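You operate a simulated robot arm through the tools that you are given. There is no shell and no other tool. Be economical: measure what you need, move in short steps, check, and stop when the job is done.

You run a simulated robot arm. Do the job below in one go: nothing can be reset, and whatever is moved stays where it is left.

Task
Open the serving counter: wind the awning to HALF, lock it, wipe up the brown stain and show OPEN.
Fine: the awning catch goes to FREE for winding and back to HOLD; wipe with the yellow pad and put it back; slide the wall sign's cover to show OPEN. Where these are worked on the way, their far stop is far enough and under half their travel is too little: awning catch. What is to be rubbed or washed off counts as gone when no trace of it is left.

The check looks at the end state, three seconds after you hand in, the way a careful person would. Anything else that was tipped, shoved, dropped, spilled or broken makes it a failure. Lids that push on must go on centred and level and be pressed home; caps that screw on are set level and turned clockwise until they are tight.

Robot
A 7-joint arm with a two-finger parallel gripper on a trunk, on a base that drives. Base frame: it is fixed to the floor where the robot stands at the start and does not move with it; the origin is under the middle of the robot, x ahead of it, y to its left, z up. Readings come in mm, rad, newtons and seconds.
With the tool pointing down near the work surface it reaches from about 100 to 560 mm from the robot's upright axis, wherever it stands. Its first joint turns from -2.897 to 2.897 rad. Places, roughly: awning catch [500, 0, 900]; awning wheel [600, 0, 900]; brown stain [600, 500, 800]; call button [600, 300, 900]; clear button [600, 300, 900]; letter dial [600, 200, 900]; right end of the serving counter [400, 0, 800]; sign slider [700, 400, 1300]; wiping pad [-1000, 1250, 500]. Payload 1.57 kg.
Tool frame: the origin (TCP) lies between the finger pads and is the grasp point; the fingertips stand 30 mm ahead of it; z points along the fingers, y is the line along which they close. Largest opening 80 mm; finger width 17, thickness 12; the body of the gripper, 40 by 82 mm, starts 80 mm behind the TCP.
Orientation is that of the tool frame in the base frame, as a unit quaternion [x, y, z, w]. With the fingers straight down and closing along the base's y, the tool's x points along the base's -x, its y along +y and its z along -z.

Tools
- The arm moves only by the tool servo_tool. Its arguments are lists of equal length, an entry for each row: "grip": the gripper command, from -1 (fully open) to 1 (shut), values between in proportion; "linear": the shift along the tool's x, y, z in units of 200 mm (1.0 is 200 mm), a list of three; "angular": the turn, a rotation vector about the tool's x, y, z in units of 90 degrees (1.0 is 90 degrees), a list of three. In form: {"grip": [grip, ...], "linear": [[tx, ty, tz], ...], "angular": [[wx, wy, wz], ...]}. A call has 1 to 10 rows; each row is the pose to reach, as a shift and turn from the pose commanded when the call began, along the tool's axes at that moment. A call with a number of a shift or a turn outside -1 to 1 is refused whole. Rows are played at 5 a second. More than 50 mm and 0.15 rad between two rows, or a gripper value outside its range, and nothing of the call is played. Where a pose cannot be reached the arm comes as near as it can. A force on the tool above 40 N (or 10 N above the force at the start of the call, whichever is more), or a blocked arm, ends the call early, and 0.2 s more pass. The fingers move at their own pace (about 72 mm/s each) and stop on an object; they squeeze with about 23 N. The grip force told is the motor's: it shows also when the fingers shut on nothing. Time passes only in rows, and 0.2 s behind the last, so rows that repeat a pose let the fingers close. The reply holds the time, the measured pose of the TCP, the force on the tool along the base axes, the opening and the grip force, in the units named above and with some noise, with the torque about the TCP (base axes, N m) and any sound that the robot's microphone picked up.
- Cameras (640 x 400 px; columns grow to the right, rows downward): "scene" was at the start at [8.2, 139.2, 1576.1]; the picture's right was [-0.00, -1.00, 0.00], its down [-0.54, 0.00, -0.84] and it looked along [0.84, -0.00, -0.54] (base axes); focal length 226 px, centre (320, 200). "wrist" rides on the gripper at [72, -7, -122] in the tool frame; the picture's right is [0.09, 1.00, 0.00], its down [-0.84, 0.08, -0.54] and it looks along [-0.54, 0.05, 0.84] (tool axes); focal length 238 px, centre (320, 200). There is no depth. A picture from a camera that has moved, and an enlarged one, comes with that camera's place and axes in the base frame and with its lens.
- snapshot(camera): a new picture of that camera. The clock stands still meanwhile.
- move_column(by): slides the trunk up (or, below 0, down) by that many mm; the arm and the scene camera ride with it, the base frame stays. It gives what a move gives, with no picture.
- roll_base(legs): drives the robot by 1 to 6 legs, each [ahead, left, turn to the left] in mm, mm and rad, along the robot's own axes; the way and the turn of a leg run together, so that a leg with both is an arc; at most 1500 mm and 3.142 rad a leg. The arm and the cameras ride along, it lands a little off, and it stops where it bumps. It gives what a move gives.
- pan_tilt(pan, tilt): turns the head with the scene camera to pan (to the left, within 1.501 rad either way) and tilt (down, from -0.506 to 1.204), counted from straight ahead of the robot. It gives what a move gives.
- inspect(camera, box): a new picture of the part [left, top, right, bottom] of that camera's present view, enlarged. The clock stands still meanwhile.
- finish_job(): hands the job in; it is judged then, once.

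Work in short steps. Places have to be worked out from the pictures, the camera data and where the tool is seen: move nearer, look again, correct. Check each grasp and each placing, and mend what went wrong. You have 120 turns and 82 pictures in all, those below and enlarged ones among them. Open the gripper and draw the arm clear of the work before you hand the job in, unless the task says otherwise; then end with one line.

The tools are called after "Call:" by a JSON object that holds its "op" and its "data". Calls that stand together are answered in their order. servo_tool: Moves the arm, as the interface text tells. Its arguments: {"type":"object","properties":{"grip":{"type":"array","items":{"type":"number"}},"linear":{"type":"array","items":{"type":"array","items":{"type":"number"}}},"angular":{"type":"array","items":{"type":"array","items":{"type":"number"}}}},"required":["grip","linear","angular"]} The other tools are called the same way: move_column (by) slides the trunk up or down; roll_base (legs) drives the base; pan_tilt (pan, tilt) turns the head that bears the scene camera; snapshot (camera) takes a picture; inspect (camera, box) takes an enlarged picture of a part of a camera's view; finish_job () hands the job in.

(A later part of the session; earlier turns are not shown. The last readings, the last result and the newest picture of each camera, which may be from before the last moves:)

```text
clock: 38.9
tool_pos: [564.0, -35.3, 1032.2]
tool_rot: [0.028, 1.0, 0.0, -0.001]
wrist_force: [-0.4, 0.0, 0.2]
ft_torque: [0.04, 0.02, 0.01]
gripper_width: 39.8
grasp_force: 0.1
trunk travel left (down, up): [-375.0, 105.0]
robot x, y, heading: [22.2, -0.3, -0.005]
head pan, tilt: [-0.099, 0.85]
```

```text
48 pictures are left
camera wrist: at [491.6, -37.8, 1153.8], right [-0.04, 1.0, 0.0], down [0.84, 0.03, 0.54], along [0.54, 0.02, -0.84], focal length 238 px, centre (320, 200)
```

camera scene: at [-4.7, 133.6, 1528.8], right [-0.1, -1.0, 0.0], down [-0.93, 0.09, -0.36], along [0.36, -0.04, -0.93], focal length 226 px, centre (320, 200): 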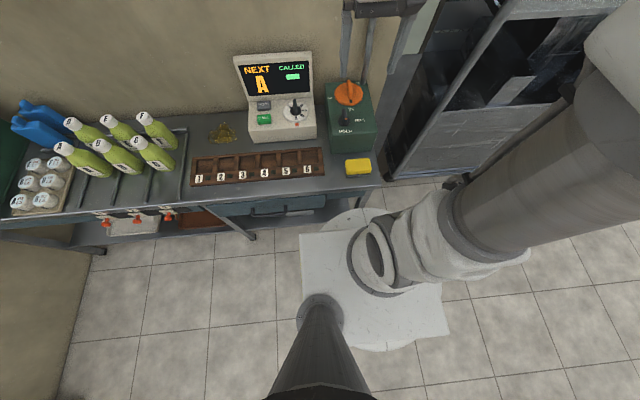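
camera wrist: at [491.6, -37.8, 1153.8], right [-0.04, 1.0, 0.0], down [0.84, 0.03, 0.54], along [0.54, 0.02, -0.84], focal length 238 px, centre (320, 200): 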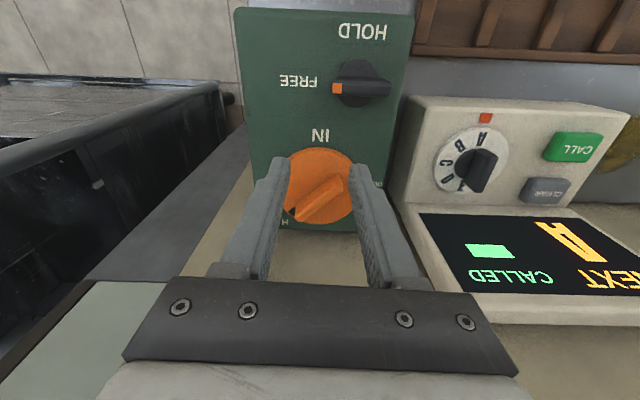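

Wheel mark at HALF, catch at FREE. Now I move over the catch, rotate to grip its bar, and lower.

Call:
{"op": "servo_tool", "data": {"grip": [0, 0, 0, 0, 0, 0, 0, 0, 0, 0], "linear": [[0.08, 0.05, 0], [0.16, 0.1, 0], [0.224, 0.158, 0], [0.224, 0.158, 0], [0.224, 0.158, 0], [0.224, 0.158, 0], [0.224, 0.158, 0], [0.224, 0.158, 0], [0.224, 0.158, 0], [0.224, 0.158, 0]], "angular": [[0, 0, -0.095], [0, 0, -0.19], [0, 0, -0.285], [0, 0, -0.38], [0, 0, -0.475], [0, 0, -0.57], [0, 0, -0.665], [0, 0, -0.76], [0, 0, -0.855], [0, 0, -0.95]]}}

Call:
{"op": "servo_tool", "data": {"grip": [0, 0, 0, 0], "linear": [[0, 0, 0], [0, 0, 0.1], [0, 0, 0.2], [0, 0, 0.25]], "angular": [[0, 0, -0.08], [0, 0, -0.12], [0, 0, -0.12], [0, 0, -0.12]]}}

Call:
{"op": "snapshot", "data": {"camera": "wrist"}}

```text
clock: 41.1
tool_pos: [521.1, 0.4, 1031.1]
tool_rot: [-0.658, 0.753, 0.0, -0.001]
wrist_force: [-0.4, 0.0, 0.0]
ft_torque: [-0.02, 0.05, -0.02]
gripper_width: 39.9
grasp_force: 0.0
trunk travel left (down, up): [-375.0, 105.0]
robot x, y, heading: [18.4, -2.5, -0.0]
head pan, tilt: [-0.099, 0.85]
```

```text
clock: 42.1
tool_pos: [521.7, -1.1, 981.2]
tool_rot: [0.726, -0.688, -0.001, 0.0]
wrist_force: [0.2, -0.5, 0.2]
ft_torque: [0.01, 0.03, 0.03]
gripper_width: 40.2
grasp_force: 0.1
trunk travel left (down, up): [-375.0, 105.0]
robot x, y, heading: [25.9, 1.5, 0.002]
head pan, tilt: [-0.099, 0.85]
```

```text
47 pictures are left
camera wrist: at [531.8, -72.6, 1103.4], right [-0.99, -0.14, 0.0], down [-0.12, 0.83, 0.54], along [-0.08, 0.54, -0.84], focal length 238 px, centre (320, 200)
```

wrist: 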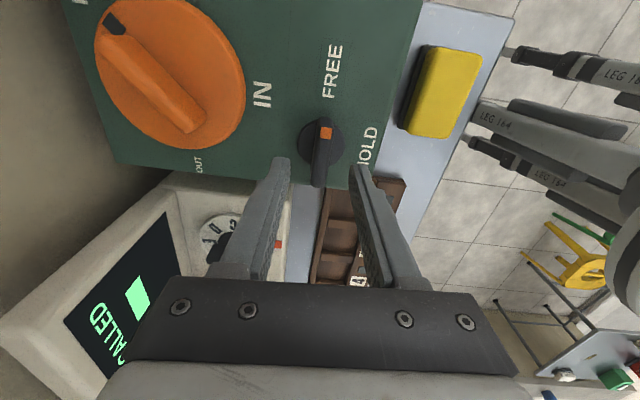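

Bar aligned between the fingers; lowering 43 mm, closing.

Call:
{"op": "servo_tool", "data": {"grip": [0, 0, 0, 1, 1, 1, 1], "linear": [[0, 0, 0.1], [0, 0, 0.17], [0, 0, 0.21], [0, 0, 0.21], [0, 0, 0.21], [0, 0, 0.21], [0, 0, 0.21]], "angular": [[0, 0, 0], [0, 0, 0], [0, 0, 0], [0, 0, 0], [0, 0, 0], [0, 0, 0], [0, 0, 0]]}}

Call:
{"op": "servo_tool", "data": {"grip": [1, 1, 1, 1, 1, 1, 1, 1, 1, 1], "linear": [[0, 0, 0], [0, 0, 0], [0, 0, 0], [0, 0, 0], [0, 0, 0], [0, 0, 0], [0, 0, 0], [0, 0, 0], [0, 0, 0], [0, 0, 0]], "angular": [[0, 0, 0.095], [0, 0, 0.19], [0, 0, 0.285], [0, 0, 0.38], [0, 0, 0.475], [0, 0, 0.57], [0, 0, 0.665], [0, 0, 0.76], [0, 0, 0.855], [0, 0, 0.95]]}}

Call:
{"op": "servo_tool", "data": {"grip": [1, 1, 1], "linear": [[0, 0, 0], [0, 0, 0], [0, 0, 0]], "angular": [[0, 0, 0.09], [0, 0, 0.12], [0, 0, 0.12]]}}

Call:
{"op": "snapshot", "data": {"camera": "wrist"}}

```text
clock: 43.7
tool_pos: [520.6, -2.6, 940.1]
tool_rot: [0.725, -0.689, 0.0, 0.001]
wrist_force: [-1.1, -0.6, -3.7]
ft_torque: [0.02, -0.53, -0.44]
gripper_width: 13.5
grasp_force: 30.2
trunk travel left (down, up): [-375.0, 105.0]
robot x, y, heading: [22.0, -0.2, -0.0]
head pan, tilt: [-0.099, 0.85]
```

```text
clock: 45.9
tool_pos: [518.9, -1.1, 939.6]
tool_rot: [-0.064, 0.998, 0.0, -0.001]
wrist_force: [-14.3, -1.1, 8.2]
ft_torque: [-0.11, 0.05, -0.07]
gripper_width: 12.7
grasp_force: 30.0
trunk travel left (down, up): [-375.0, 105.0]
robot x, y, heading: [22.5, -2.0, -0.004]
head pan, tilt: [-0.099, 0.85]
```

```text
clock: 46.7
tool_pos: [520.4, -1.6, 940.0]
tool_rot: [0.03, 1.0, 0.001, -0.002]
wrist_force: [-16.4, -2.0, 6.8]
ft_torque: [-0.05, 0.4, 0.56]
gripper_width: 13.5
grasp_force: 30.3
trunk travel left (down, up): [-375.0, 105.0]
robot x, y, heading: [18.5, -2.4, 0.001]
head pan, tilt: [-0.099, 0.85]
```

```text
46 pictures are left
camera wrist: at [447.6, -4.0, 1062.2], right [-0.03, 1.0, 0.0], down [0.84, 0.03, 0.54], along [0.54, 0.02, -0.84], focal length 238 px, centre (320, 200)
```

wrist: 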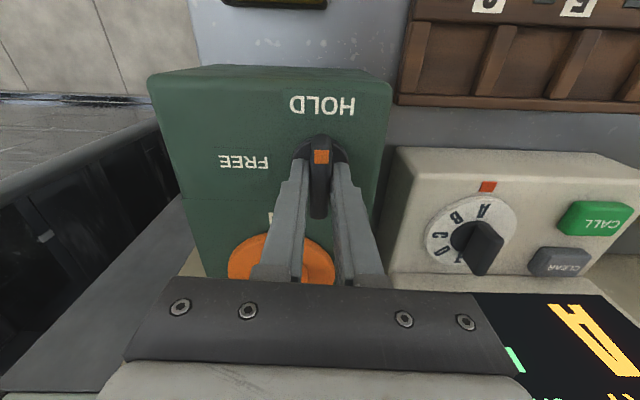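

HOLD reached with the stop's reaction. I'll release, rise, and move over the yellow pad to look.

Call:
{"op": "servo_tool", "data": {"grip": [0, 0, 0, 0, 0, 0], "linear": [[0, 0, 0], [0, 0, 0], [0, 0, -0.1], [0, 0, -0.2], [0, 0, -0.35], [0, 0, -0.5]], "angular": [[0, 0, 0], [0, 0, 0], [0, 0, 0], [0, 0, 0], [0, 0, 0], [0, 0, 0]]}}

Call:
{"op": "servo_tool", "data": {"grip": [-1, -1, -1, -1, -1], "linear": [[0.15, -0.04, 0], [0.3, -0.08, 0], [0.45, -0.12, 0], [0.6, -0.16, 0], [0.72, -0.19, 0.0]], "angular": [[0, 0, -0.0], [0, 0, -0.02], [0, 0, -0.038], [0, 0, -0.038], [0, 0, -0.038]]}}

Call:
{"op": "snapshot", "data": {"camera": "wrist"}}

Call:
{"op": "inspect", "data": {"camera": "scene", "box": [310, 140, 410, 260]}}

```text
clock: 48.1
tool_pos: [520.6, -1.6, 1040.5]
tool_rot: [0.029, 1.0, 0.0, 0.0]
wrist_force: [0.4, -0.6, -0.8]
ft_torque: [-0.01, 0.0, 0.05]
gripper_width: 39.9
grasp_force: 0.0
trunk travel left (down, up): [-375.0, 105.0]
robot x, y, heading: [21.6, -1.3, 0.003]
head pan, tilt: [-0.099, 0.85]
```

```text
clock: 49.3
tool_pos: [373.8, -30.3, 1039.9]
tool_rot: [-0.002, 1.0, 0.0, -0.001]
wrist_force: [-0.5, -0.2, -1.3]
ft_torque: [0.02, 0.02, -0.01]
gripper_width: 80.1
grasp_force: 0.0
trunk travel left (down, up): [-375.0, 105.0]
robot x, y, heading: [19.2, 3.3, 0.0]
head pan, tilt: [-0.099, 0.85]
```

```text
45 pictures are left
camera wrist: at [301.6, -37.5, 1162.3], right [-0.09, 1.0, 0.0], down [0.84, 0.08, 0.54], along [0.54, 0.05, -0.84], focal length 238 px, centre (320, 200)
```

wrist: 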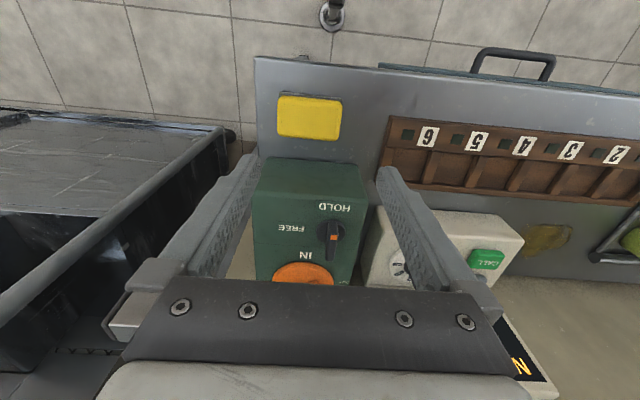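

```text
3.33 times, centred on (360, 200) of scene
camera zoom: at [16.9, 131.5, 1552.5], right [-0.1, -1.0, 0.0], down [-0.75, 0.07, -0.66], along [0.66, -0.07, -0.75], focal length 754 px, centre (187, 200)
```

zoom: 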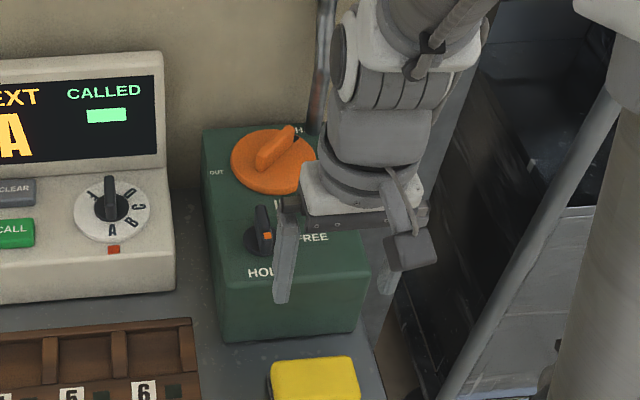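

Catch pointer is at HOLD, wheel at HALF. Pad is about (387,-46), ~92 mm along y, ~60 along x, so I'll rotate the hand 90° (fingers front/back) and look down on it.

Call:
{"op": "servo_tool", "data": {"grip": [-1, -1, -1, -1, -1, -1, -1, -1, -1, -1], "linear": [[-0.01, -0.01, 0.02], [-0.02, -0.02, 0.04], [-0.03, -0.03, 0.06], [-0.04, -0.04, 0.1], [-0.05, -0.05, 0.15], [-0.06, -0.06, 0.2], [-0.065, -0.07, 0.25], [-0.065, -0.08, 0.3], [-0.065, -0.08, 0.35], [-0.065, -0.08, 0.4]], "angular": [[0, 0, 0.095], [0, 0, 0.19], [0, 0, 0.285], [0, 0, 0.38], [0, 0, 0.475], [0, 0, 0.57], [0, 0, 0.665], [0, 0, 0.76], [0, 0, 0.855], [0, 0, 0.95]]}}

Call:
{"op": "servo_tool", "data": {"grip": [-1, -1], "linear": [[0, 0, 0], [0, 0, 0]], "angular": [[0, 0, 0.05], [0, 0, 0.05]]}}

Call:
{"op": "snapshot", "data": {"camera": "wrist"}}

```text
clock: 51.5
tool_pos: [388.3, -46.1, 961.3]
tool_rot: [0.68, 0.733, -0.001, -0.001]
wrist_force: [-0.8, -0.9, 0.0]
ft_torque: [0.03, -0.02, 0.0]
gripper_width: 80.0
grasp_force: 0.0
trunk travel left (down, up): [-375.0, 105.0]
robot x, y, heading: [21.3, 0.7, 0.001]
head pan, tilt: [-0.099, 0.85]
```

```text
clock: 52.1
tool_pos: [388.1, -45.4, 959.0]
tool_rot: [0.707, 0.707, 0.0, -0.001]
wrist_force: [0.7, 0.3, 0.4]
ft_torque: [0.01, 0.0, 0.02]
gripper_width: 79.9
grasp_force: 0.0
trunk travel left (down, up): [-375.0, 105.0]
robot x, y, heading: [21.0, -2.4, -0.001]
head pan, tilt: [-0.099, 0.85]
```

```text
43 pictures are left
camera wrist: at [381.9, 25.3, 1081.6], right [1.0, 0.09, 0.0], down [0.08, -0.84, 0.54], along [0.05, -0.54, -0.84], focal length 238 px, centre (320, 200)
```

wrist: 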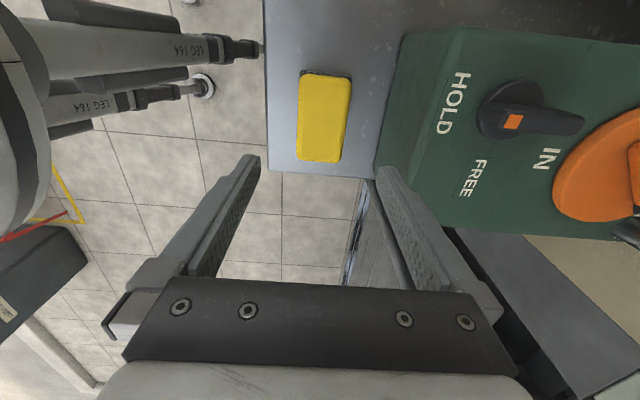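

Two rays agree: pad top centre (391.5,-46,791). I'll centre and descend to TCP z≈808 (tips ~778), then check before closing.

Call:
{"op": "servo_tool", "data": {"grip": [-1, -1, -1, -1, -1], "linear": [[0, 0.0175, 0.2], [0, 0.0175, 0.4], [0, 0.0175, 0.6], [0, 0.0175, 0.7], [0, 0.0175, 0.76]], "angular": [[0, 0, 0], [0, 0, 0], [0, 0, 0], [0, 0, 0], [0, 0, 0]]}}

Call:
{"op": "snapshot", "data": {"camera": "wrist"}}

Call:
{"op": "inspect", "data": {"camera": "scene", "box": [320, 200, 400, 280]}}

```text
clock: 53.3
tool_pos: [391.9, -47.4, 810.9]
tool_rot: [0.707, 0.708, 0.0, 0.0]
wrist_force: [0.0, -1.9, 15.2]
ft_torque: [0.01, 0.64, 0.08]
gripper_width: 79.9
grasp_force: 0.1
trunk travel left (down, up): [-375.0, 105.0]
robot x, y, heading: [19.9, -1.6, -0.002]
head pan, tilt: [-0.099, 0.85]
```

```text
42 pictures are left
camera wrist: at [385.0, 24.1, 931.9], right [1.0, 0.09, 0.0], down [0.08, -0.84, 0.54], along [0.05, -0.54, -0.84], focal length 238 px, centre (320, 200)
```

wrist: 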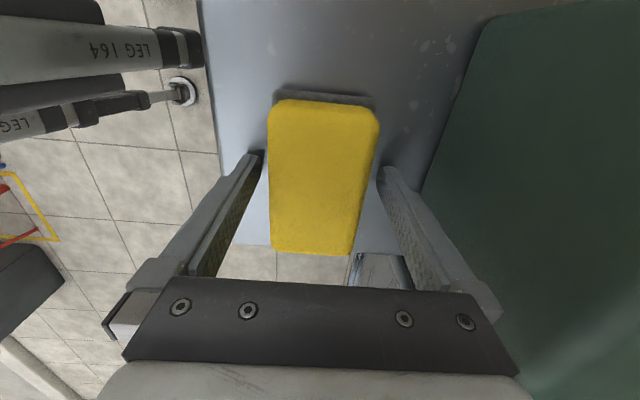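

```text
5.00 times, centred on (360, 240) of scene
camera zoom: at [16.3, 131.4, 1552.8], right [-0.1, -1.0, 0.0], down [-0.75, 0.07, -0.66], along [0.66, -0.07, -0.75], focal length 1132 px, centre (120, 0)
```

zoom: 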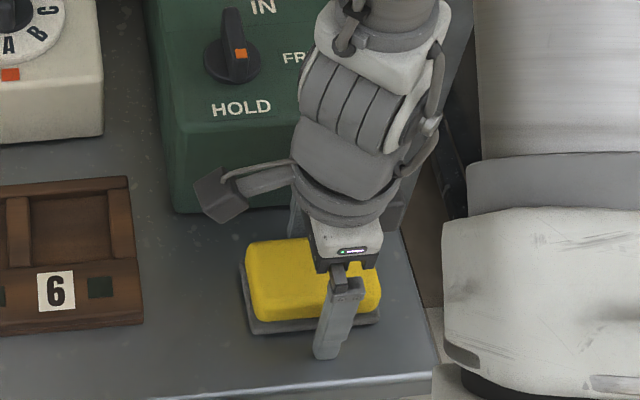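

The tips touched at z≈781 (counter/dish level), so the pad spans ~787–815. I'll raise 16 mm and close on it.

Call:
{"op": "servo_tool", "data": {"grip": [-1, -1, 1, 1, 1, 1], "linear": [[0, 0, -0.06], [0, 0, -0.06], [0, 0, -0.06], [0, 0, -0.06], [0, 0, -0.06], [0, 0, -0.06]], "angular": [[0, 0, 0], [0, 0, 0], [0, 0, 0], [0, 0, 0], [0, 0, 0], [0, 0, 0]]}}

Call:
{"op": "snapshot", "data": {"camera": "wrist"}}

```text
clock: 54.7
tool_pos: [391.1, -46.6, 819.9]
tool_rot: [0.707, 0.708, -0.001, 0.0]
wrist_force: [-0.5, 0.2, -0.2]
ft_torque: [0.0, 0.03, 0.02]
gripper_width: 57.0
grasp_force: 23.1
trunk travel left (down, up): [-375.0, 105.0]
robot x, y, heading: [22.2, 0.4, 0.0]
head pan, tilt: [-0.099, 0.85]
```

```text
40 pictures are left
camera wrist: at [385.2, 24.3, 942.8], right [1.0, 0.09, 0.0], down [0.08, -0.84, 0.54], along [0.05, -0.54, -0.84], focal length 238 px, centre (320, 200)
```

wrist: 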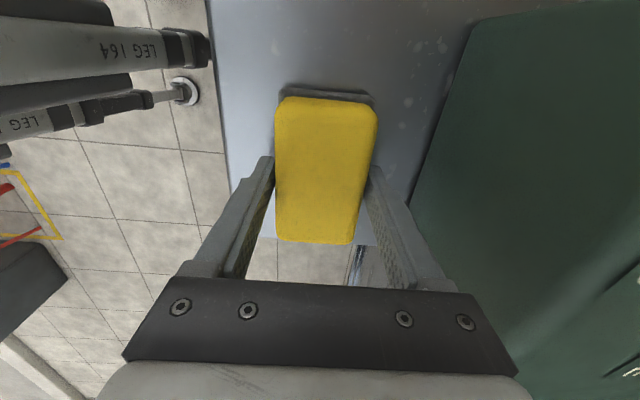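

Pad held (57 mm). Lifting 200 mm straight up and checking.

Call:
{"op": "servo_tool", "data": {"grip": [1, 1, 1, 1, 1, 1], "linear": [[0, 0, -0.1], [0, 0, -0.3], [0, 0, -0.5], [0, 0, -0.7], [0, 0, -0.9], [0, 0, -1.0]], "angular": [[0, 0, 0], [0, 0, 0], [0, 0, 0], [0, 0, 0], [0, 0, 0], [0, 0, 0]]}}

Call:
{"op": "snapshot", "data": {"camera": "scene"}}

Call:
{"op": "snapshot", "data": {"camera": "wrist"}}

```text
clock: 56.1
tool_pos: [391.8, -47.5, 1021.0]
tool_rot: [0.706, 0.708, -0.001, 0.0]
wrist_force: [0.2, 0.5, -1.3]
ft_torque: [0.02, 0.0, -0.01]
gripper_width: 57.1
grasp_force: 23.2
trunk travel left (down, up): [-375.0, 105.0]
robot x, y, heading: [19.9, 1.6, 0.002]
head pan, tilt: [-0.099, 0.85]
```

```text
39 pictures are left
camera scene: at [16.9, 131.4, 1552.5], right [-0.1, -1.0, 0.0], down [-0.75, 0.07, -0.66], along [0.66, -0.07, -0.75], focal length 226 px, centre (320, 200)
```

scene: 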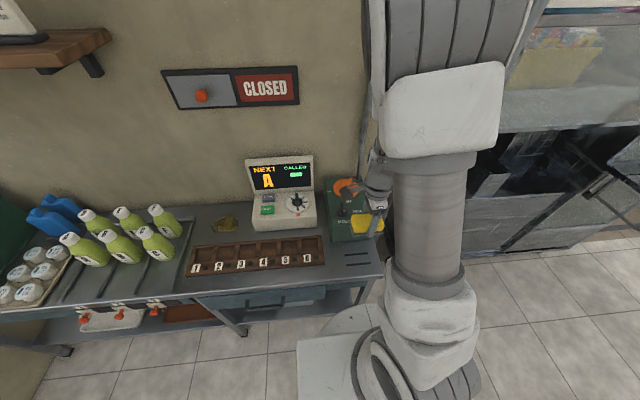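

```text
38 pictures are left
camera wrist: at [384.5, 24.0, 1142.3], right [1.0, 0.09, 0.0], down [0.08, -0.84, 0.54], along [0.05, -0.54, -0.84], focal length 238 px, centre (320, 200)
```

wrist: 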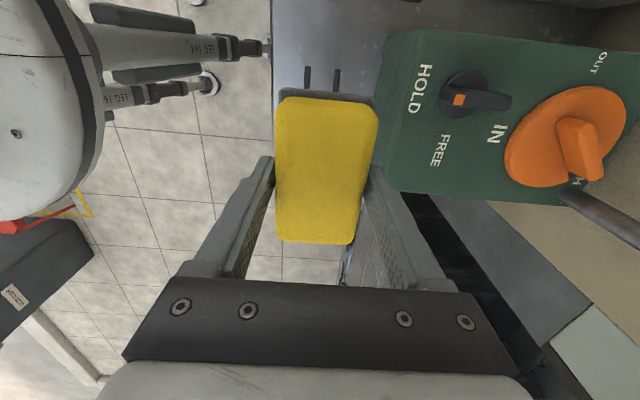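

Pad is lifted cleanly; the grey scourer is its underside and the spot is marked by two strips. I'll back off 40 mm and drive left 440 mm toward the stain.

Call:
{"op": "roll_base", "data": {"legs": [[-40, 0, 0], [0, 440, 0]]}}

Call:
{"op": "pan_tilt", "data": {"pan": 0, "tilt": 1.0}}

Call:
{"op": "snapshot", "data": {"camera": "scene"}}

```text
clock: 60.5
tool_pos: [352.6, 393.3, 1020.3]
tool_rot: [0.709, 0.705, 0.0, -0.001]
wrist_force: [-0.5, 1.0, -0.7]
ft_torque: [-0.02, -0.04, 0.02]
gripper_width: 57.4
grasp_force: 22.7
trunk travel left (down, up): [-375.0, 105.0]
robot x, y, heading: [-16.1, 445.4, -0.002]
head pan, tilt: [-0.099, 0.85]
```

```text
clock: 61.2
tool_pos: [353.6, 394.3, 1019.1]
tool_rot: [0.709, 0.705, -0.001, 0.0]
wrist_force: [-0.3, -0.1, -0.7]
ft_torque: [-0.05, 0.02, 0.0]
gripper_width: 57.4
grasp_force: 23.3
trunk travel left (down, up): [-375.0, 105.0]
robot x, y, heading: [-18.7, 444.2, -0.005]
head pan, tilt: [0.0, 1.0]
```

```text
37 pictures are left
camera scene: at [-28.2, 583.3, 1541.4], right [-0.01, -1.0, 0.0], down [-0.84, 0.01, -0.54], along [0.54, 0.0, -0.84], focal length 226 px, centre (320, 200)
```

scene: 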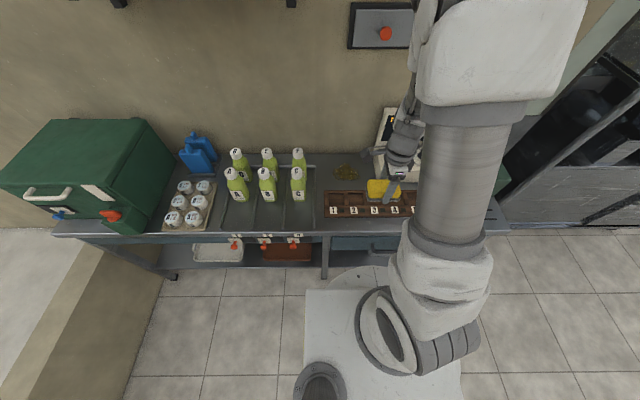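

Stain spans about x 561–657, y 415–520, with free space around. I'll roll forward ~35 mm and lower the trunk 100 mm for better low reach.

Call:
{"op": "roll_base", "data": {"legs": [[35, 0, 0]]}}

Call:
{"op": "move_column", "data": {"by": -80}}

Call:
{"op": "servo_tool", "data": {"grip": [1, 1, 1, 1, 1], "linear": [[0.1, 0.2, 0], [0.2, 0.4, 0], [0.3, 0.6, 0], [0.35, 0.8, 0], [0.37, 0.98, 0]], "angular": [[0, 0, 0], [0, 0, 0], [0, 0, 0], [0, 0, 0], [0, 0, 0]]}}

Call:
{"op": "snapshot", "data": {"camera": "wrist"}}

Call:
{"op": "inspect", "data": {"camera": "scene", "box": [280, 90, 440, 210]}}

```text
clock: 62.1
tool_pos: [388.1, 394.9, 1020.6]
tool_rot: [0.709, 0.705, -0.001, -0.001]
wrist_force: [-0.3, 0.3, -1.0]
ft_torque: [0.01, 0.02, 0.01]
gripper_width: 57.2
grasp_force: 23.2
trunk travel left (down, up): [-375.0, 105.0]
robot x, y, heading: [19.5, 444.8, -0.009]
head pan, tilt: [0.0, 1.0]
```

```text
clock: 63.3
tool_pos: [387.7, 395.1, 939.8]
tool_rot: [0.709, 0.705, 0.0, -0.001]
wrist_force: [0.5, -0.5, -1.0]
ft_torque: [-0.02, 0.01, -0.02]
gripper_width: 57.2
grasp_force: 23.7
trunk travel left (down, up): [-295.0, 185.0]
robot x, y, heading: [20.2, 443.1, -0.006]
head pan, tilt: [0.0, 1.0]
```

```text
clock: 64.5
tool_pos: [585.1, 467.1, 940.4]
tool_rot: [0.709, 0.705, -0.001, 0.0]
wrist_force: [-0.2, 0.2, -1.3]
ft_torque: [-0.02, -0.02, -0.02]
gripper_width: 57.3
grasp_force: 23.2
trunk travel left (down, up): [-295.0, 185.0]
robot x, y, heading: [18.1, 447.0, -0.011]
head pan, tilt: [0.0, 1.0]
```

```text
36 pictures are left
camera wrist: at [579.0, 538.0, 1060.6], right [1.0, 0.09, 0.0], down [0.07, -0.84, 0.54], along [0.04, -0.54, -0.84], focal length 238 px, centre (320, 200)
```

wrist: 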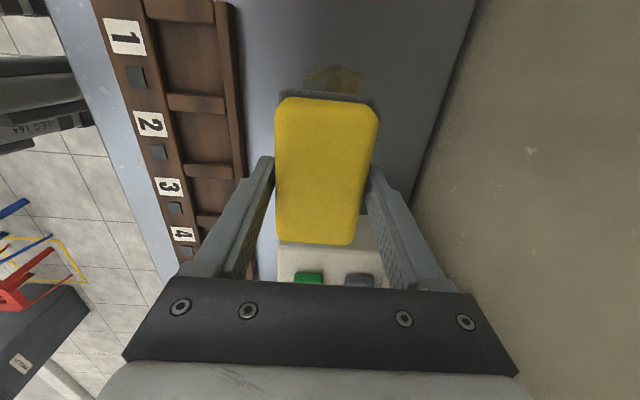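

```text
3.33 times, centred on (360, 150) of scene
camera zoom: at [6.4, 583.1, 1461.4], right [-0.01, -1.0, 0.0], down [-0.84, 0.01, -0.54], along [0.54, 0.0, -0.84], focal length 754 px, centre (187, 367)
```

zoom: 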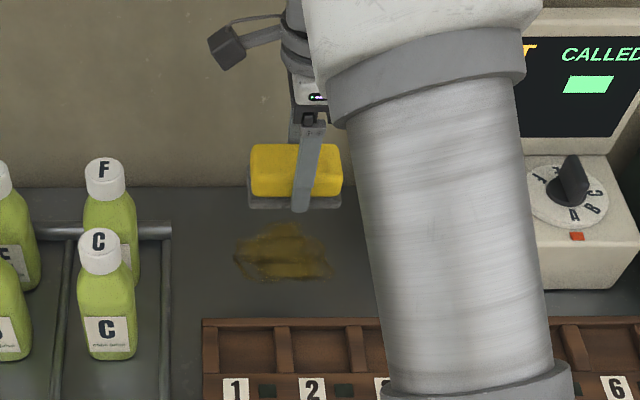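

Stain centre (605,467). Lowering the pad over its centre toward contact.

Call:
{"op": "servo_tool", "data": {"grip": [1, 1, 1, 1, 1], "linear": [[0, 0.1, 0.1], [0, 0.1, 0.3], [0, 0.1, 0.5], [0, 0.1, 0.56], [0, 0.1, 0.6]], "angular": [[0, 0, 0], [0, 0, 0], [0, 0, 0], [0, 0, 0], [0, 0, 0]]}}

Call:
{"op": "servo_tool", "data": {"grip": [1, 1, 1], "linear": [[0, 0, 0.01], [0, 0, 0.02], [0, 0, 0.025]], "angular": [[0, 0, 0], [0, 0, 0], [0, 0, 0]]}}

```text
clock: 65.7
tool_pos: [604.3, 467.5, 817.6]
tool_rot: [0.709, 0.705, 0.0, -0.001]
wrist_force: [-0.3, 0.0, -1.3]
ft_torque: [-0.02, -0.01, 0.01]
gripper_width: 57.2
grasp_force: 23.2
trunk travel left (down, up): [-295.0, 185.0]
robot x, y, heading: [14.8, 445.6, -0.005]
head pan, tilt: [0.0, 1.0]
```

```text
clock: 66.5
tool_pos: [604.1, 467.9, 815.9]
tool_rot: [0.709, 0.705, 0.0, 0.001]
wrist_force: [-4.6, 2.1, 16.8]
ft_torque: [0.05, 0.14, -0.02]
gripper_width: 57.6
grasp_force: 23.2
trunk travel left (down, up): [-295.0, 185.0]
robot x, y, heading: [16.0, 441.0, -0.006]
head pan, tilt: [0.0, 1.0]
```

Contact at 17 N. I'll wipe back and forth over the stain.

Call:
{"op": "servo_tool", "data": {"grip": [1, 1, 1, 1, 1, 1, 1, 1, 1, 1], "linear": [[0.1, 0, 0], [0.2, 0, 0], [0.2, 0.12, 0], [0.1, 0.15, 0], [0, 0.15, 0], [-0.1, 0.15, 0], [-0.2, 0.15, 0], [-0.2, 0.05, 0], [-0.1, 0, 0], [0, 0, 0]], "angular": [[0, 0, 0], [0, 0, 0], [0, 0, 0], [0, 0, 0], [0, 0, 0], [0, 0, 0], [0, 0, 0], [0, 0, 0], [0, 0, 0], [0, 0, 0]]}}

Call:
{"op": "servo_tool", "data": {"grip": [1, 1, 1, 1, 1, 1, 1, 1, 1, 1], "linear": [[0.1, -0.05, 0], [0.2, -0.12, 0], [0.1, -0.16, 0], [0, -0.16, 0], [-0.1, -0.16, 0], [-0.2, -0.16, 0], [-0.2, -0.05, 0], [-0.1, -0.05, 0], [0, -0.05, 0], [0, 0, 0]], "angular": [[0, 0, 0], [0, 0, 0], [0, 0, 0], [0, 0, 0], [0, 0, 0], [0, 0, 0], [0, 0, 0], [0, 0, 0], [0, 0, 0], [0, 0, 0]]}}

Call:
{"op": "inspect", "data": {"camera": "scene", "box": [280, 90, 440, 210]}}

```text
clock: 68.7
tool_pos: [603.2, 465.0, 814.7]
tool_rot: [0.709, 0.705, -0.001, -0.001]
wrist_force: [-0.7, -1.9, 10.7]
ft_torque: [-0.26, -0.06, 0.07]
gripper_width: 57.2
grasp_force: 23.1
trunk travel left (down, up): [-295.0, 185.0]
robot x, y, heading: [17.1, 441.6, -0.005]
head pan, tilt: [0.0, 1.0]
```

```text
clock: 70.9
tool_pos: [601.0, 468.3, 813.7]
tool_rot: [0.709, 0.705, 0.0, -0.002]
wrist_force: [-5.3, 0.6, 14.0]
ft_torque: [-0.12, 0.13, -0.01]
gripper_width: 57.2
grasp_force: 23.2
trunk travel left (down, up): [-295.0, 185.0]
robot x, y, heading: [17.4, 445.8, -0.012]
head pan, tilt: [0.0, 1.0]
```

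```text
3.33 times, centred on (360, 150) of scene
camera zoom: at [4.9, 583.1, 1461.4], right [-0.01, -1.0, 0.0], down [-0.84, 0.01, -0.54], along [0.54, 0.0, -0.84], focal length 754 px, centre (187, 367)
```

zoom: 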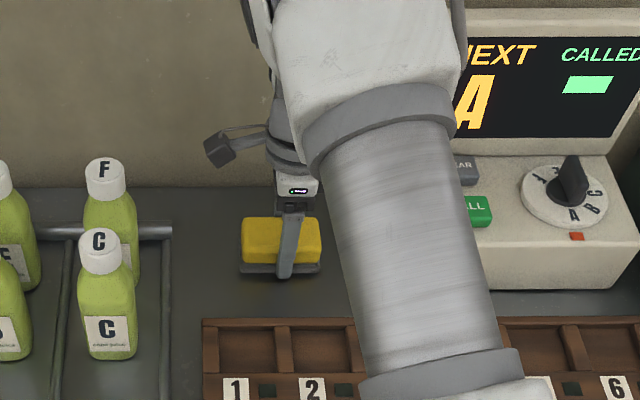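

No stain visible around the pad; one more pass with cross strokes, then lift and look.

Call:
{"op": "servo_tool", "data": {"grip": [1, 1, 1, 1, 1, 1, 1, 1, 1, 1], "linear": [[0.0, 0.15, 0], [0, 0, 0], [0, -0.15, 0], [0.18, -0.15, 0], [0.18, 0, 0], [0.18, 0.15, 0], [0, 0.15, 0], [-0.18, 0.15, 0], [-0.18, 0, 0], [-0.18, -0.15, 0]], "angular": [[0, 0, 0], [0, 0, 0], [0, 0, 0], [0, 0, 0], [0, 0, 0], [0, 0, 0], [0, 0, 0], [0, 0, 0], [0, 0, 0], [0, 0, 0]]}}

Call:
{"op": "servo_tool", "data": {"grip": [1, 1, 1, 1, 1], "linear": [[0.1, 0.1, 0], [0.1, 0.1, -0.2], [0.1, 0.1, -0.4], [0.1, 0.1, -0.6], [0.1, 0.1, -0.8]], "angular": [[0, 0, 0], [0, 0, 0], [0, 0, 0], [0, 0, 0], [0, 0, 0]]}}

Call:
{"op": "inspect", "data": {"camera": "scene", "box": [280, 90, 440, 210]}}

Call:
{"op": "snapshot", "data": {"camera": "wrist"}}

```text
clock: 73.1
tool_pos: [572.6, 429.9, 815.1]
tool_rot: [0.709, 0.705, -0.001, -0.001]
wrist_force: [1.0, -0.3, 7.2]
ft_torque: [0.16, -0.17, -0.07]
gripper_width: 57.3
grasp_force: 23.8
trunk travel left (down, up): [-295.0, 185.0]
robot x, y, heading: [14.9, 444.3, -0.008]
head pan, tilt: [0.0, 1.0]
```

```text
clock: 74.3
tool_pos: [595.6, 452.4, 976.0]
tool_rot: [0.709, 0.705, 0.0, 0.0]
wrist_force: [-0.3, -0.6, -0.3]
ft_torque: [0.01, 0.01, 0.0]
gripper_width: 57.3
grasp_force: 23.6
trunk travel left (down, up): [-295.0, 185.0]
robot x, y, heading: [19.7, 445.5, -0.004]
head pan, tilt: [0.0, 1.0]
```

```text
3.33 times, centred on (360, 150) of scene
camera zoom: at [6.5, 583.0, 1461.3], right [-0.01, -1.0, 0.0], down [-0.84, 0.01, -0.54], along [0.54, 0.0, -0.84], focal length 754 px, centre (187, 367)
```

zoom: 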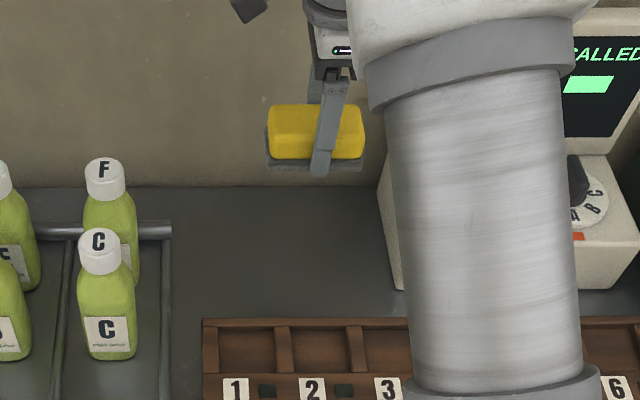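

```text
32 pictures are left
camera wrist: at [589.4, 522.7, 1097.3], right [1.0, 0.09, 0.0], down [0.07, -0.84, 0.54], along [0.04, -0.54, -0.84], focal length 238 px, centre (320, 200)
```

wrist: 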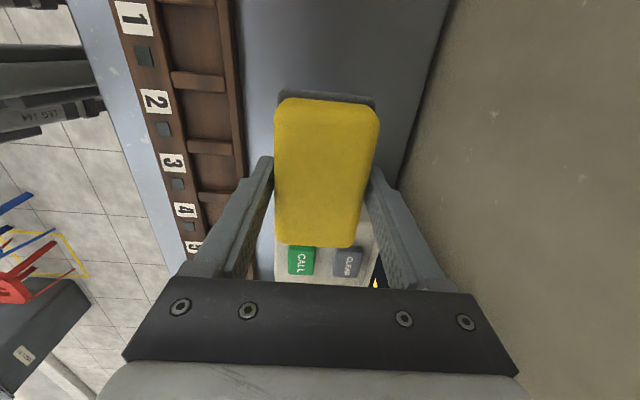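

No trace left. Now back to the pad's place: retract the arm and drive back right.

Call:
{"op": "servo_tool", "data": {"grip": [1, 1, 1, 1, 1, 1], "linear": [[0, -0.18, 0], [0, -0.36, 0], [-0.05, -0.54, 0], [-0.1, -0.72, 0], [-0.2, -0.9, 0], [-0.28, -1.0, 0]], "angular": [[0, 0, 0], [0, 0, 0], [0, 0, 0], [0, 0, 0], [0, 0, 0], [0, 0, 0]]}}

Call:
{"op": "roll_base", "data": {"legs": [[-35, 0, 0], [0, -445, 0.006], [33, 0, 0]]}}

Call:
{"op": "snapshot", "data": {"camera": "wrist"}}

```text
clock: 75.7
tool_pos: [394.0, 394.5, 976.0]
tool_rot: [0.709, 0.705, -0.001, 0.0]
wrist_force: [0.2, 0.2, -0.6]
ft_torque: [0.01, 0.01, 0.0]
gripper_width: 57.1
grasp_force: 23.4
trunk travel left (down, up): [-295.0, 185.0]
robot x, y, heading: [18.2, 442.7, -0.007]
head pan, tilt: [0.0, 1.0]
```

```text
clock: 80.6
tool_pos: [391.3, -41.6, 975.7]
tool_rot: [0.706, 0.708, -0.001, -0.001]
wrist_force: [0.1, 0.7, 0.0]
ft_torque: [0.03, 0.0, 0.01]
gripper_width: 57.1
grasp_force: 23.3
trunk travel left (down, up): [-295.0, 185.0]
robot x, y, heading: [10.6, -0.1, 0.002]
head pan, tilt: [0.0, 1.0]
```

```text
31 pictures are left
camera wrist: at [383.8, 28.8, 1097.8], right [1.0, 0.1, 0.0], down [0.08, -0.84, 0.54], along [0.05, -0.54, -0.84], focal length 238 px, centre (320, 200)
```

wrist: 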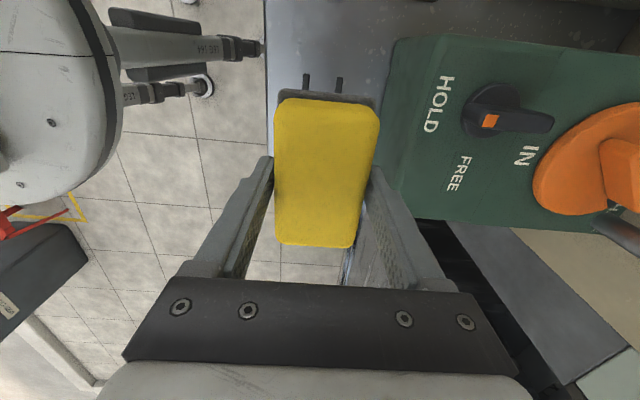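

Pose is (391.3,-41.6); pad home was TCP (391.5,-46.5). I'll shift 5 mm and lower to light contact.

Call:
{"op": "servo_tool", "data": {"grip": [1, 1, 1, 1, 1, 1], "linear": [[-0.025, 0, 0.15], [-0.025, 0, 0.35], [-0.025, 0, 0.55], [-0.025, 0, 0.7], [-0.025, 0, 0.76], [-0.025, 0, 0.78]], "angular": [[0, 0, 0], [0, 0, 0], [0, 0, 0], [0, 0, 0], [0, 0, 0], [0, 0, 0]]}}

Call:
{"op": "snapshot", "data": {"camera": "wrist"}}

```text
clock: 82.0
tool_pos: [391.5, -46.5, 819.8]
tool_rot: [0.706, 0.708, 0.0, -0.001]
wrist_force: [0.3, 0.0, -0.5]
ft_torque: [0.01, -0.02, -0.01]
gripper_width: 57.5
grasp_force: 23.3
trunk travel left (down, up): [-295.0, 185.0]
robot x, y, heading: [12.7, -0.4, 0.002]
head pan, tilt: [0.0, 1.0]
```

```text
30 pictures are left
camera wrist: at [384.3, 24.1, 941.1], right [1.0, 0.1, 0.0], down [0.08, -0.84, 0.54], along [0.05, -0.54, -0.84], focal length 238 px, centre (320, 200)
```

wrist: 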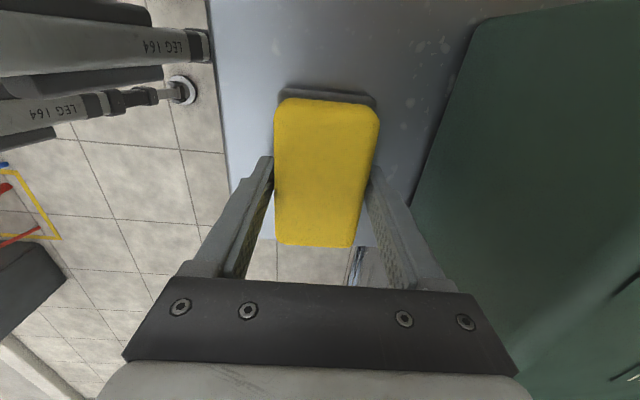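

Same place as before; lowering a few mm to contact, then releasing and rising.

Call:
{"op": "servo_tool", "data": {"grip": [1, 1, 1], "linear": [[0, 0, 0.01], [0, 0, 0.02], [0, 0, 0.03]], "angular": [[0, 0, 0], [0, 0, 0], [0, 0, 0]]}}

Call:
{"op": "servo_tool", "data": {"grip": [-1, -1, -1, -1, -1, -1, -1], "linear": [[0, 0, 0], [0, 0, 0], [0, 0, -0.1], [0, 0, -0.3], [0, 0, -0.5], [0, 0, -0.7], [0, 0, -0.9]], "angular": [[0, 0, 0], [0, 0, 0], [0, 0, 0], [0, 0, 0], [0, 0, 0], [0, 0, 0], [0, 0, 0]]}}

Call:
{"op": "snapshot", "data": {"camera": "wrist"}}

```text
clock: 82.8
tool_pos: [390.4, -47.9, 815.8]
tool_rot: [0.706, 0.708, 0.001, 0.001]
wrist_force: [0.6, 0.3, 17.3]
ft_torque: [0.0, 0.02, 0.0]
gripper_width: 57.3
grasp_force: 23.4
trunk travel left (down, up): [-295.0, 185.0]
robot x, y, heading: [11.6, 3.0, 0.001]
head pan, tilt: [0.0, 1.0]
```

```text
clock: 84.4
tool_pos: [391.1, -45.8, 994.0]
tool_rot: [0.706, 0.709, -0.001, -0.001]
wrist_force: [-0.8, -0.7, -0.3]
ft_torque: [0.01, 0.02, -0.04]
gripper_width: 79.9
grasp_force: 0.0
trunk travel left (down, up): [-295.0, 185.0]
robot x, y, heading: [14.4, 1.0, 0.003]
head pan, tilt: [0.0, 1.0]
```

```text
29 pictures are left
camera wrist: at [384.3, 23.8, 1116.9], right [1.0, 0.1, 0.0], down [0.08, -0.84, 0.54], along [0.05, -0.54, -0.84], focal length 238 px, centre (320, 200)
```

wrist: 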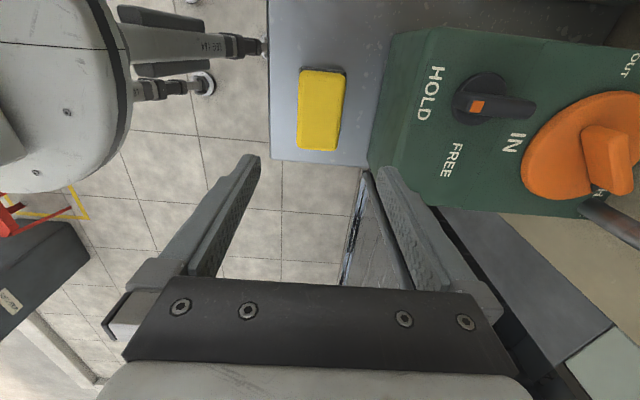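

Pad is back in place, everything else correct. Now the sign: knob about (680,401,1270), cover must slide ~180 mm right. I'll raise the trunk, back off and move left while clear.

Call:
{"op": "move_column", "data": {"by": 160}}

Call:
{"op": "roll_base", "data": {"legs": [[-150, 0, 0], [0, 330, 0]]}}

Call:
{"op": "servo_tool", "data": {"grip": [-1, -1, -1, -1, -1, -1, -1, -1, -1, -1], "linear": [[0, 0, 0], [0, 0, 0], [0, 0, 0], [0, 0, 0], [0, 0, 0], [0, 0, 0], [0, 0, 0], [0, 0, 0], [0, 0, 0], [0, 0, 0]], "angular": [[0, 0, -0.095], [0, 0, -0.19], [0, 0, -0.285], [0, 0, -0.38], [0, 0, -0.475], [0, 0, -0.57], [0, 0, -0.665], [0, 0, -0.76], [0, 0, -0.855], [0, 0, -0.95]]}}

Call:
{"op": "servo_tool", "data": {"grip": [-1, -1, -1, -1, -1, -1, -1, -1, -1, -1], "linear": [[0, 0, 0], [0, 0, 0], [0, 0, 0], [0, 0, 0], [0, 0, 0], [0, 0, 0], [0, 0, 0], [0, 0, 0], [0, 0, 0], [0, 0, 0]], "angular": [[0, -0.095, 0], [0, -0.19, 0], [0, -0.285, 0], [0, -0.38, 0], [0, -0.475, 0], [0, -0.57, 0], [0, -0.665, 0], [0, -0.76, 0], [0, -0.855, 0], [0, -0.95, 0]]}}

Call:
{"op": "pan_tilt", "data": {"pan": 0, "tilt": 0.4}}

Call:
{"op": "snapshot", "data": {"camera": "scene"}}

Call:
{"op": "snapshot", "data": {"camera": "wrist"}}

```text
clock: 86.2
tool_pos: [392.0, -47.3, 1153.7]
tool_rot: [0.706, 0.708, -0.001, 0.0]
wrist_force: [-0.2, 0.5, -0.2]
ft_torque: [0.0, 0.01, 0.01]
gripper_width: 80.1
grasp_force: 0.0
trunk travel left (down, up): [-455.0, 25.0]
robot x, y, heading: [18.5, 0.2, 0.0]
head pan, tilt: [0.0, 1.0]
```

```text
clock: 90.5
tool_pos: [238.5, 290.3, 1155.4]
tool_rot: [0.705, 0.709, 0.0, -0.001]
wrist_force: [-0.1, 0.7, 0.2]
ft_torque: [-0.01, -0.01, -0.02]
gripper_width: 80.0
grasp_force: 0.0
trunk travel left (down, up): [-455.0, 25.0]
robot x, y, heading: [-141.5, 340.1, 0.003]
head pan, tilt: [0.0, 1.0]
```

```text
clock: 92.7
tool_pos: [236.1, 289.8, 1155.0]
tool_rot: [0.034, 0.999, 0.0, 0.0]
wrist_force: [0.3, 0.6, -0.1]
ft_torque: [0.0, -0.02, 0.0]
gripper_width: 80.3
grasp_force: 0.0
trunk travel left (down, up): [-455.0, 25.0]
robot x, y, heading: [-139.5, 338.0, 0.005]
head pan, tilt: [0.0, 1.0]
```

```text
clock: 94.9
tool_pos: [304.2, 268.7, 1089.9]
tool_rot: [0.027, 0.734, -0.025, 0.679]
wrist_force: [0.5, -0.1, -0.2]
ft_torque: [0.01, 0.02, 0.01]
gripper_width: 80.0
grasp_force: 0.1
out of reach, approached as far as the arm can: row 4, 5, 6, 7, 8, 9, 10
trunk travel left (down, up): [-455.0, 25.0]
robot x, y, heading: [-140.5, 337.8, 0.007]
head pan, tilt: [0.0, 1.0]
```

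```text
clock: 95.9
tool_pos: [304.9, 268.7, 1091.7]
tool_rot: [0.027, 0.735, -0.025, 0.677]
wrist_force: [0.0, 0.2, 1.0]
ft_torque: [0.0, -0.05, 0.01]
gripper_width: 80.1
grasp_force: 0.0
trunk travel left (down, up): [-455.0, 25.0]
robot x, y, heading: [-139.9, 339.6, 0.006]
head pan, tilt: [0.0, 0.4]
```

```text
28 pictures are left
camera scene: at [-129.3, 478.1, 1671.5], right [0.01, -1.0, 0.0], down [-0.39, 0.0, -0.92], along [0.92, 0.0, -0.39], focal length 226 px, centre (320, 200)
```

scene: 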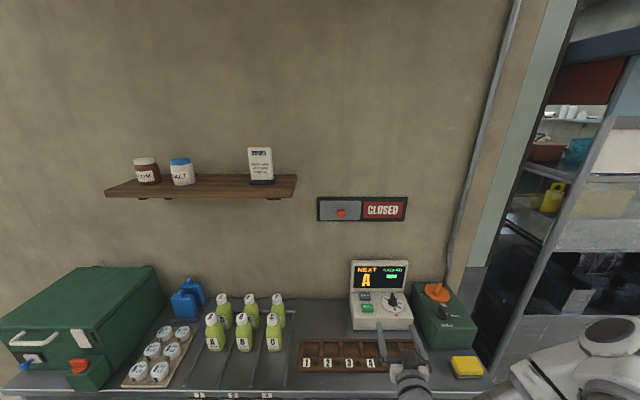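

```text
27 pictures are left
camera wrist: at [177.1, 269.6, 1028.6], right [0.06, 0.99, -0.09], down [-0.47, 0.11, 0.88], along [0.88, -0.01, 0.47], focal length 238 px, centre (320, 200)
```

wrist: 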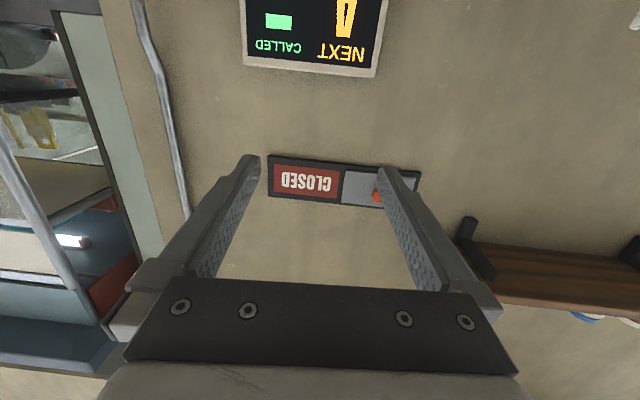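

The hand is almost horizontal (arm was too cramped). I'll move it forward and up, finishing the rotation there.

Call:
{"op": "servo_tool", "data": {"grip": [-1, -1, -1, -1, -1, -1], "linear": [[-0.05, 0, 0.2], [-0.1, 0, 0.4], [-0.2, 0, 0.6], [-0.3, 0, 0.8], [-0.4, 0, 1.0], [-0.55, 0, 1.0]], "angular": [[0, 0, 0], [0, 0, 0], [-0.02, -0.02, 0], [-0.04, -0.04, 0], [-0.043, -0.05, 0], [-0.043, -0.05, 0]]}}

Call:
{"op": "snapshot", "data": {"camera": "wrist"}}

```text
clock: 97.3
tool_pos: [512.4, 255.3, 1188.1]
tool_rot: [0.003, 0.707, -0.001, 0.707]
wrist_force: [-0.2, 0.5, -0.3]
ft_torque: [0.01, 0.01, 0.0]
gripper_width: 80.1
grasp_force: 0.0
trunk travel left (down, up): [-455.0, 25.0]
robot x, y, heading: [-139.7, 335.6, 0.007]
head pan, tilt: [0.0, 0.4]
```

```text
26 pictures are left
camera wrist: at [389.6, 248.1, 1115.5], right [0.0, 1.0, -0.09], down [-0.54, 0.08, 0.84], along [0.84, 0.04, 0.54], focal length 238 px, centre (320, 200)
```

wrist: 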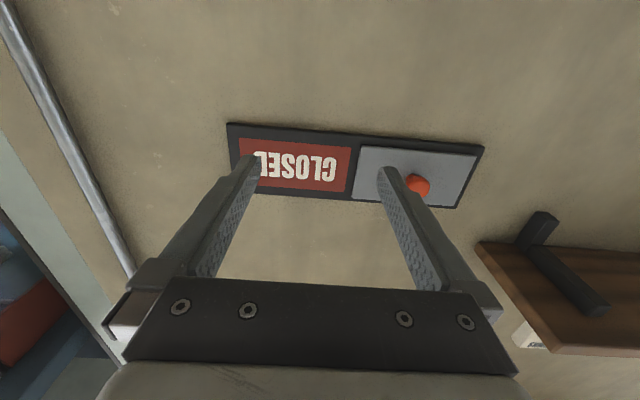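

Knob ray gives about (685,397,1266). I'll align the hand in front of it with tips ~50 mm short.

Call:
{"op": "servo_tool", "data": {"grip": [-1, -1, -1, -1, -1], "linear": [[-0.08, 0.14, 0.08], [-0.16, 0.28, 0.16], [-0.24, 0.42, 0.24], [-0.32, 0.57, 0.32], [-0.39, 0.71, 0.4]], "angular": [[0, 0, 0], [0, 0, 0], [0, 0, 0], [0, 0, 0], [0, 0, 0]]}}

Call:
{"op": "snapshot", "data": {"camera": "wrist"}}

Call:
{"op": "inspect", "data": {"camera": "scene", "box": [290, 150, 430, 250]}}

```text
clock: 98.5
tool_pos: [592.9, 393.9, 1264.1]
tool_rot: [0.004, 0.708, -0.001, 0.706]
wrist_force: [0.7, -0.6, -0.9]
ft_torque: [0.01, 0.04, -0.06]
gripper_width: 80.2
grasp_force: 0.0
trunk travel left (down, up): [-455.0, 25.0]
robot x, y, heading: [-137.9, 341.9, 0.006]
head pan, tilt: [0.0, 0.4]
```

```text
25 pictures are left
camera wrist: at [470.4, 388.5, 1192.4], right [0.01, 1.0, -0.09], down [-0.54, 0.08, 0.84], along [0.84, 0.04, 0.54], focal length 238 px, centre (320, 200)
```

wrist: 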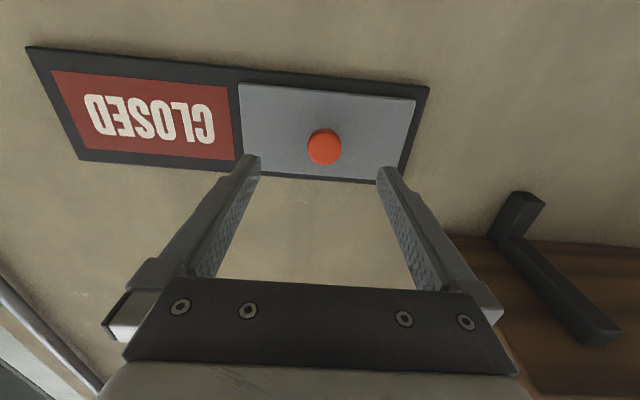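

```text
4.00 times, centred on (360, 200) of scene
camera zoom: at [-129.3, 478.4, 1671.6], right [0.0, -1.0, 0.0], down [-0.39, 0.0, -0.92], along [0.92, 0.0, -0.39], focal length 906 px, centre (160, 200)
```

zoom: 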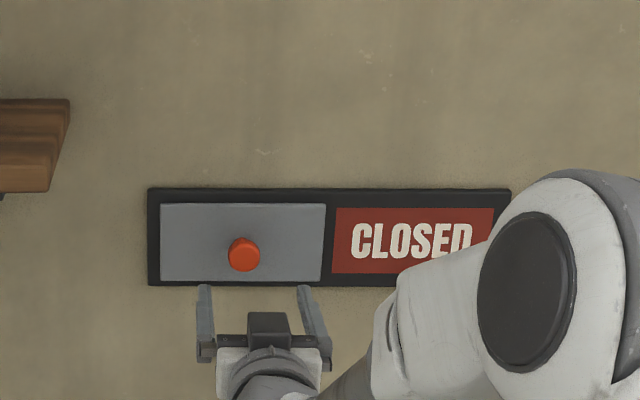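

Knob is straight ahead near (696,397,1268). Advancing ~75 mm with the force guard, then look.

Call:
{"op": "servo_tool", "data": {"grip": [-1, -1, -1, -1, -1], "linear": [[-0.02, 0.015, 0.1], [-0.02, 0.015, 0.2], [-0.02, 0.015, 0.28], [-0.02, 0.015, 0.34], [-0.02, 0.015, 0.38]], "angular": [[0, 0, 0], [0, 0, 0], [0, 0, 0], [0, 0, 0], [0, 0, 0]]}}

Call:
{"op": "snapshot", "data": {"camera": "wrist"}}

Call:
{"op": "inspect", "data": {"camera": "scene", "box": [300, 170, 400, 240]}}

```text
clock: 99.7
tool_pos: [668.3, 397.3, 1267.0]
tool_rot: [0.003, 0.708, -0.001, 0.707]
wrist_force: [0.2, 0.1, 0.3]
ft_torque: [-0.01, 0.01, -0.03]
gripper_width: 80.1
grasp_force: 0.1
trunk travel left (down, up): [-455.0, 25.0]
robot x, y, heading: [-137.0, 339.1, 0.008]
head pan, tilt: [0.0, 0.4]
```

```text
23 pictures are left
camera wrist: at [545.7, 390.5, 1195.1], right [0.0, 1.0, -0.09], down [-0.54, 0.08, 0.84], along [0.84, 0.04, 0.54], focal length 238 px, centre (320, 200)
```

wrist: 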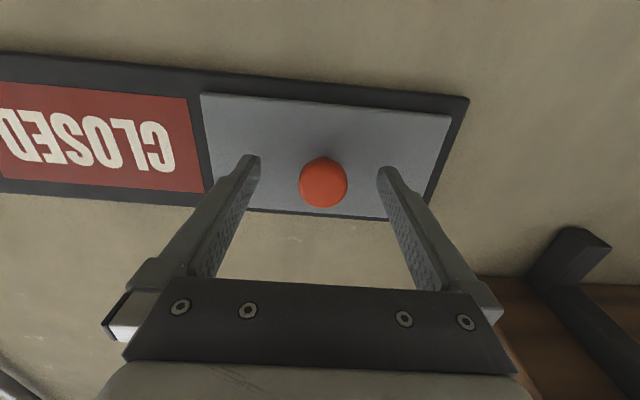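

```text
5.71 times, centred on (350, 205) of scene
camera zoom: at [-129.3, 478.1, 1671.6], right [0.01, -1.0, 0.0], down [-0.39, 0.0, -0.92], along [0.92, 0.0, -0.39], focal length 1294 px, centre (149, 171)
```

zoom: 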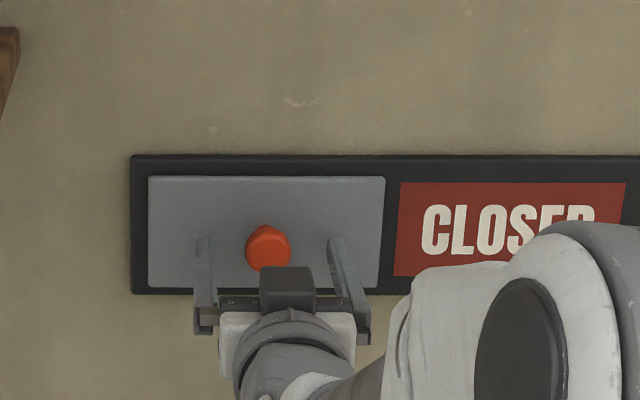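

Knob face is at x≈684, z≈1270; tips at 698 flank it. Closing on it.

Call:
{"op": "servo_tool", "data": {"grip": [1, 1, 1, 1, 1], "linear": [[-0.012, 0, 0.01], [-0.012, 0, 0.01], [-0.012, 0, 0.01], [-0.012, 0, 0.01], [-0.012, 0, 0.01]], "angular": [[0, 0, 0], [0, 0, 0], [0, 0, 0], [0, 0, 0], [0, 0, 0]]}}

```text
clock: 100.9
tool_pos: [670.8, 398.5, 1268.5]
tool_rot: [0.004, 0.708, -0.002, 0.706]
wrist_force: [1.5, 1.7, 0.1]
ft_torque: [0.02, 0.19, 0.04]
gripper_width: 31.3
grasp_force: 39.7
trunk travel left (down, up): [-455.0, 25.0]
robot x, y, heading: [-139.5, 341.7, 0.004]
head pan, tilt: [0.0, 0.4]
```

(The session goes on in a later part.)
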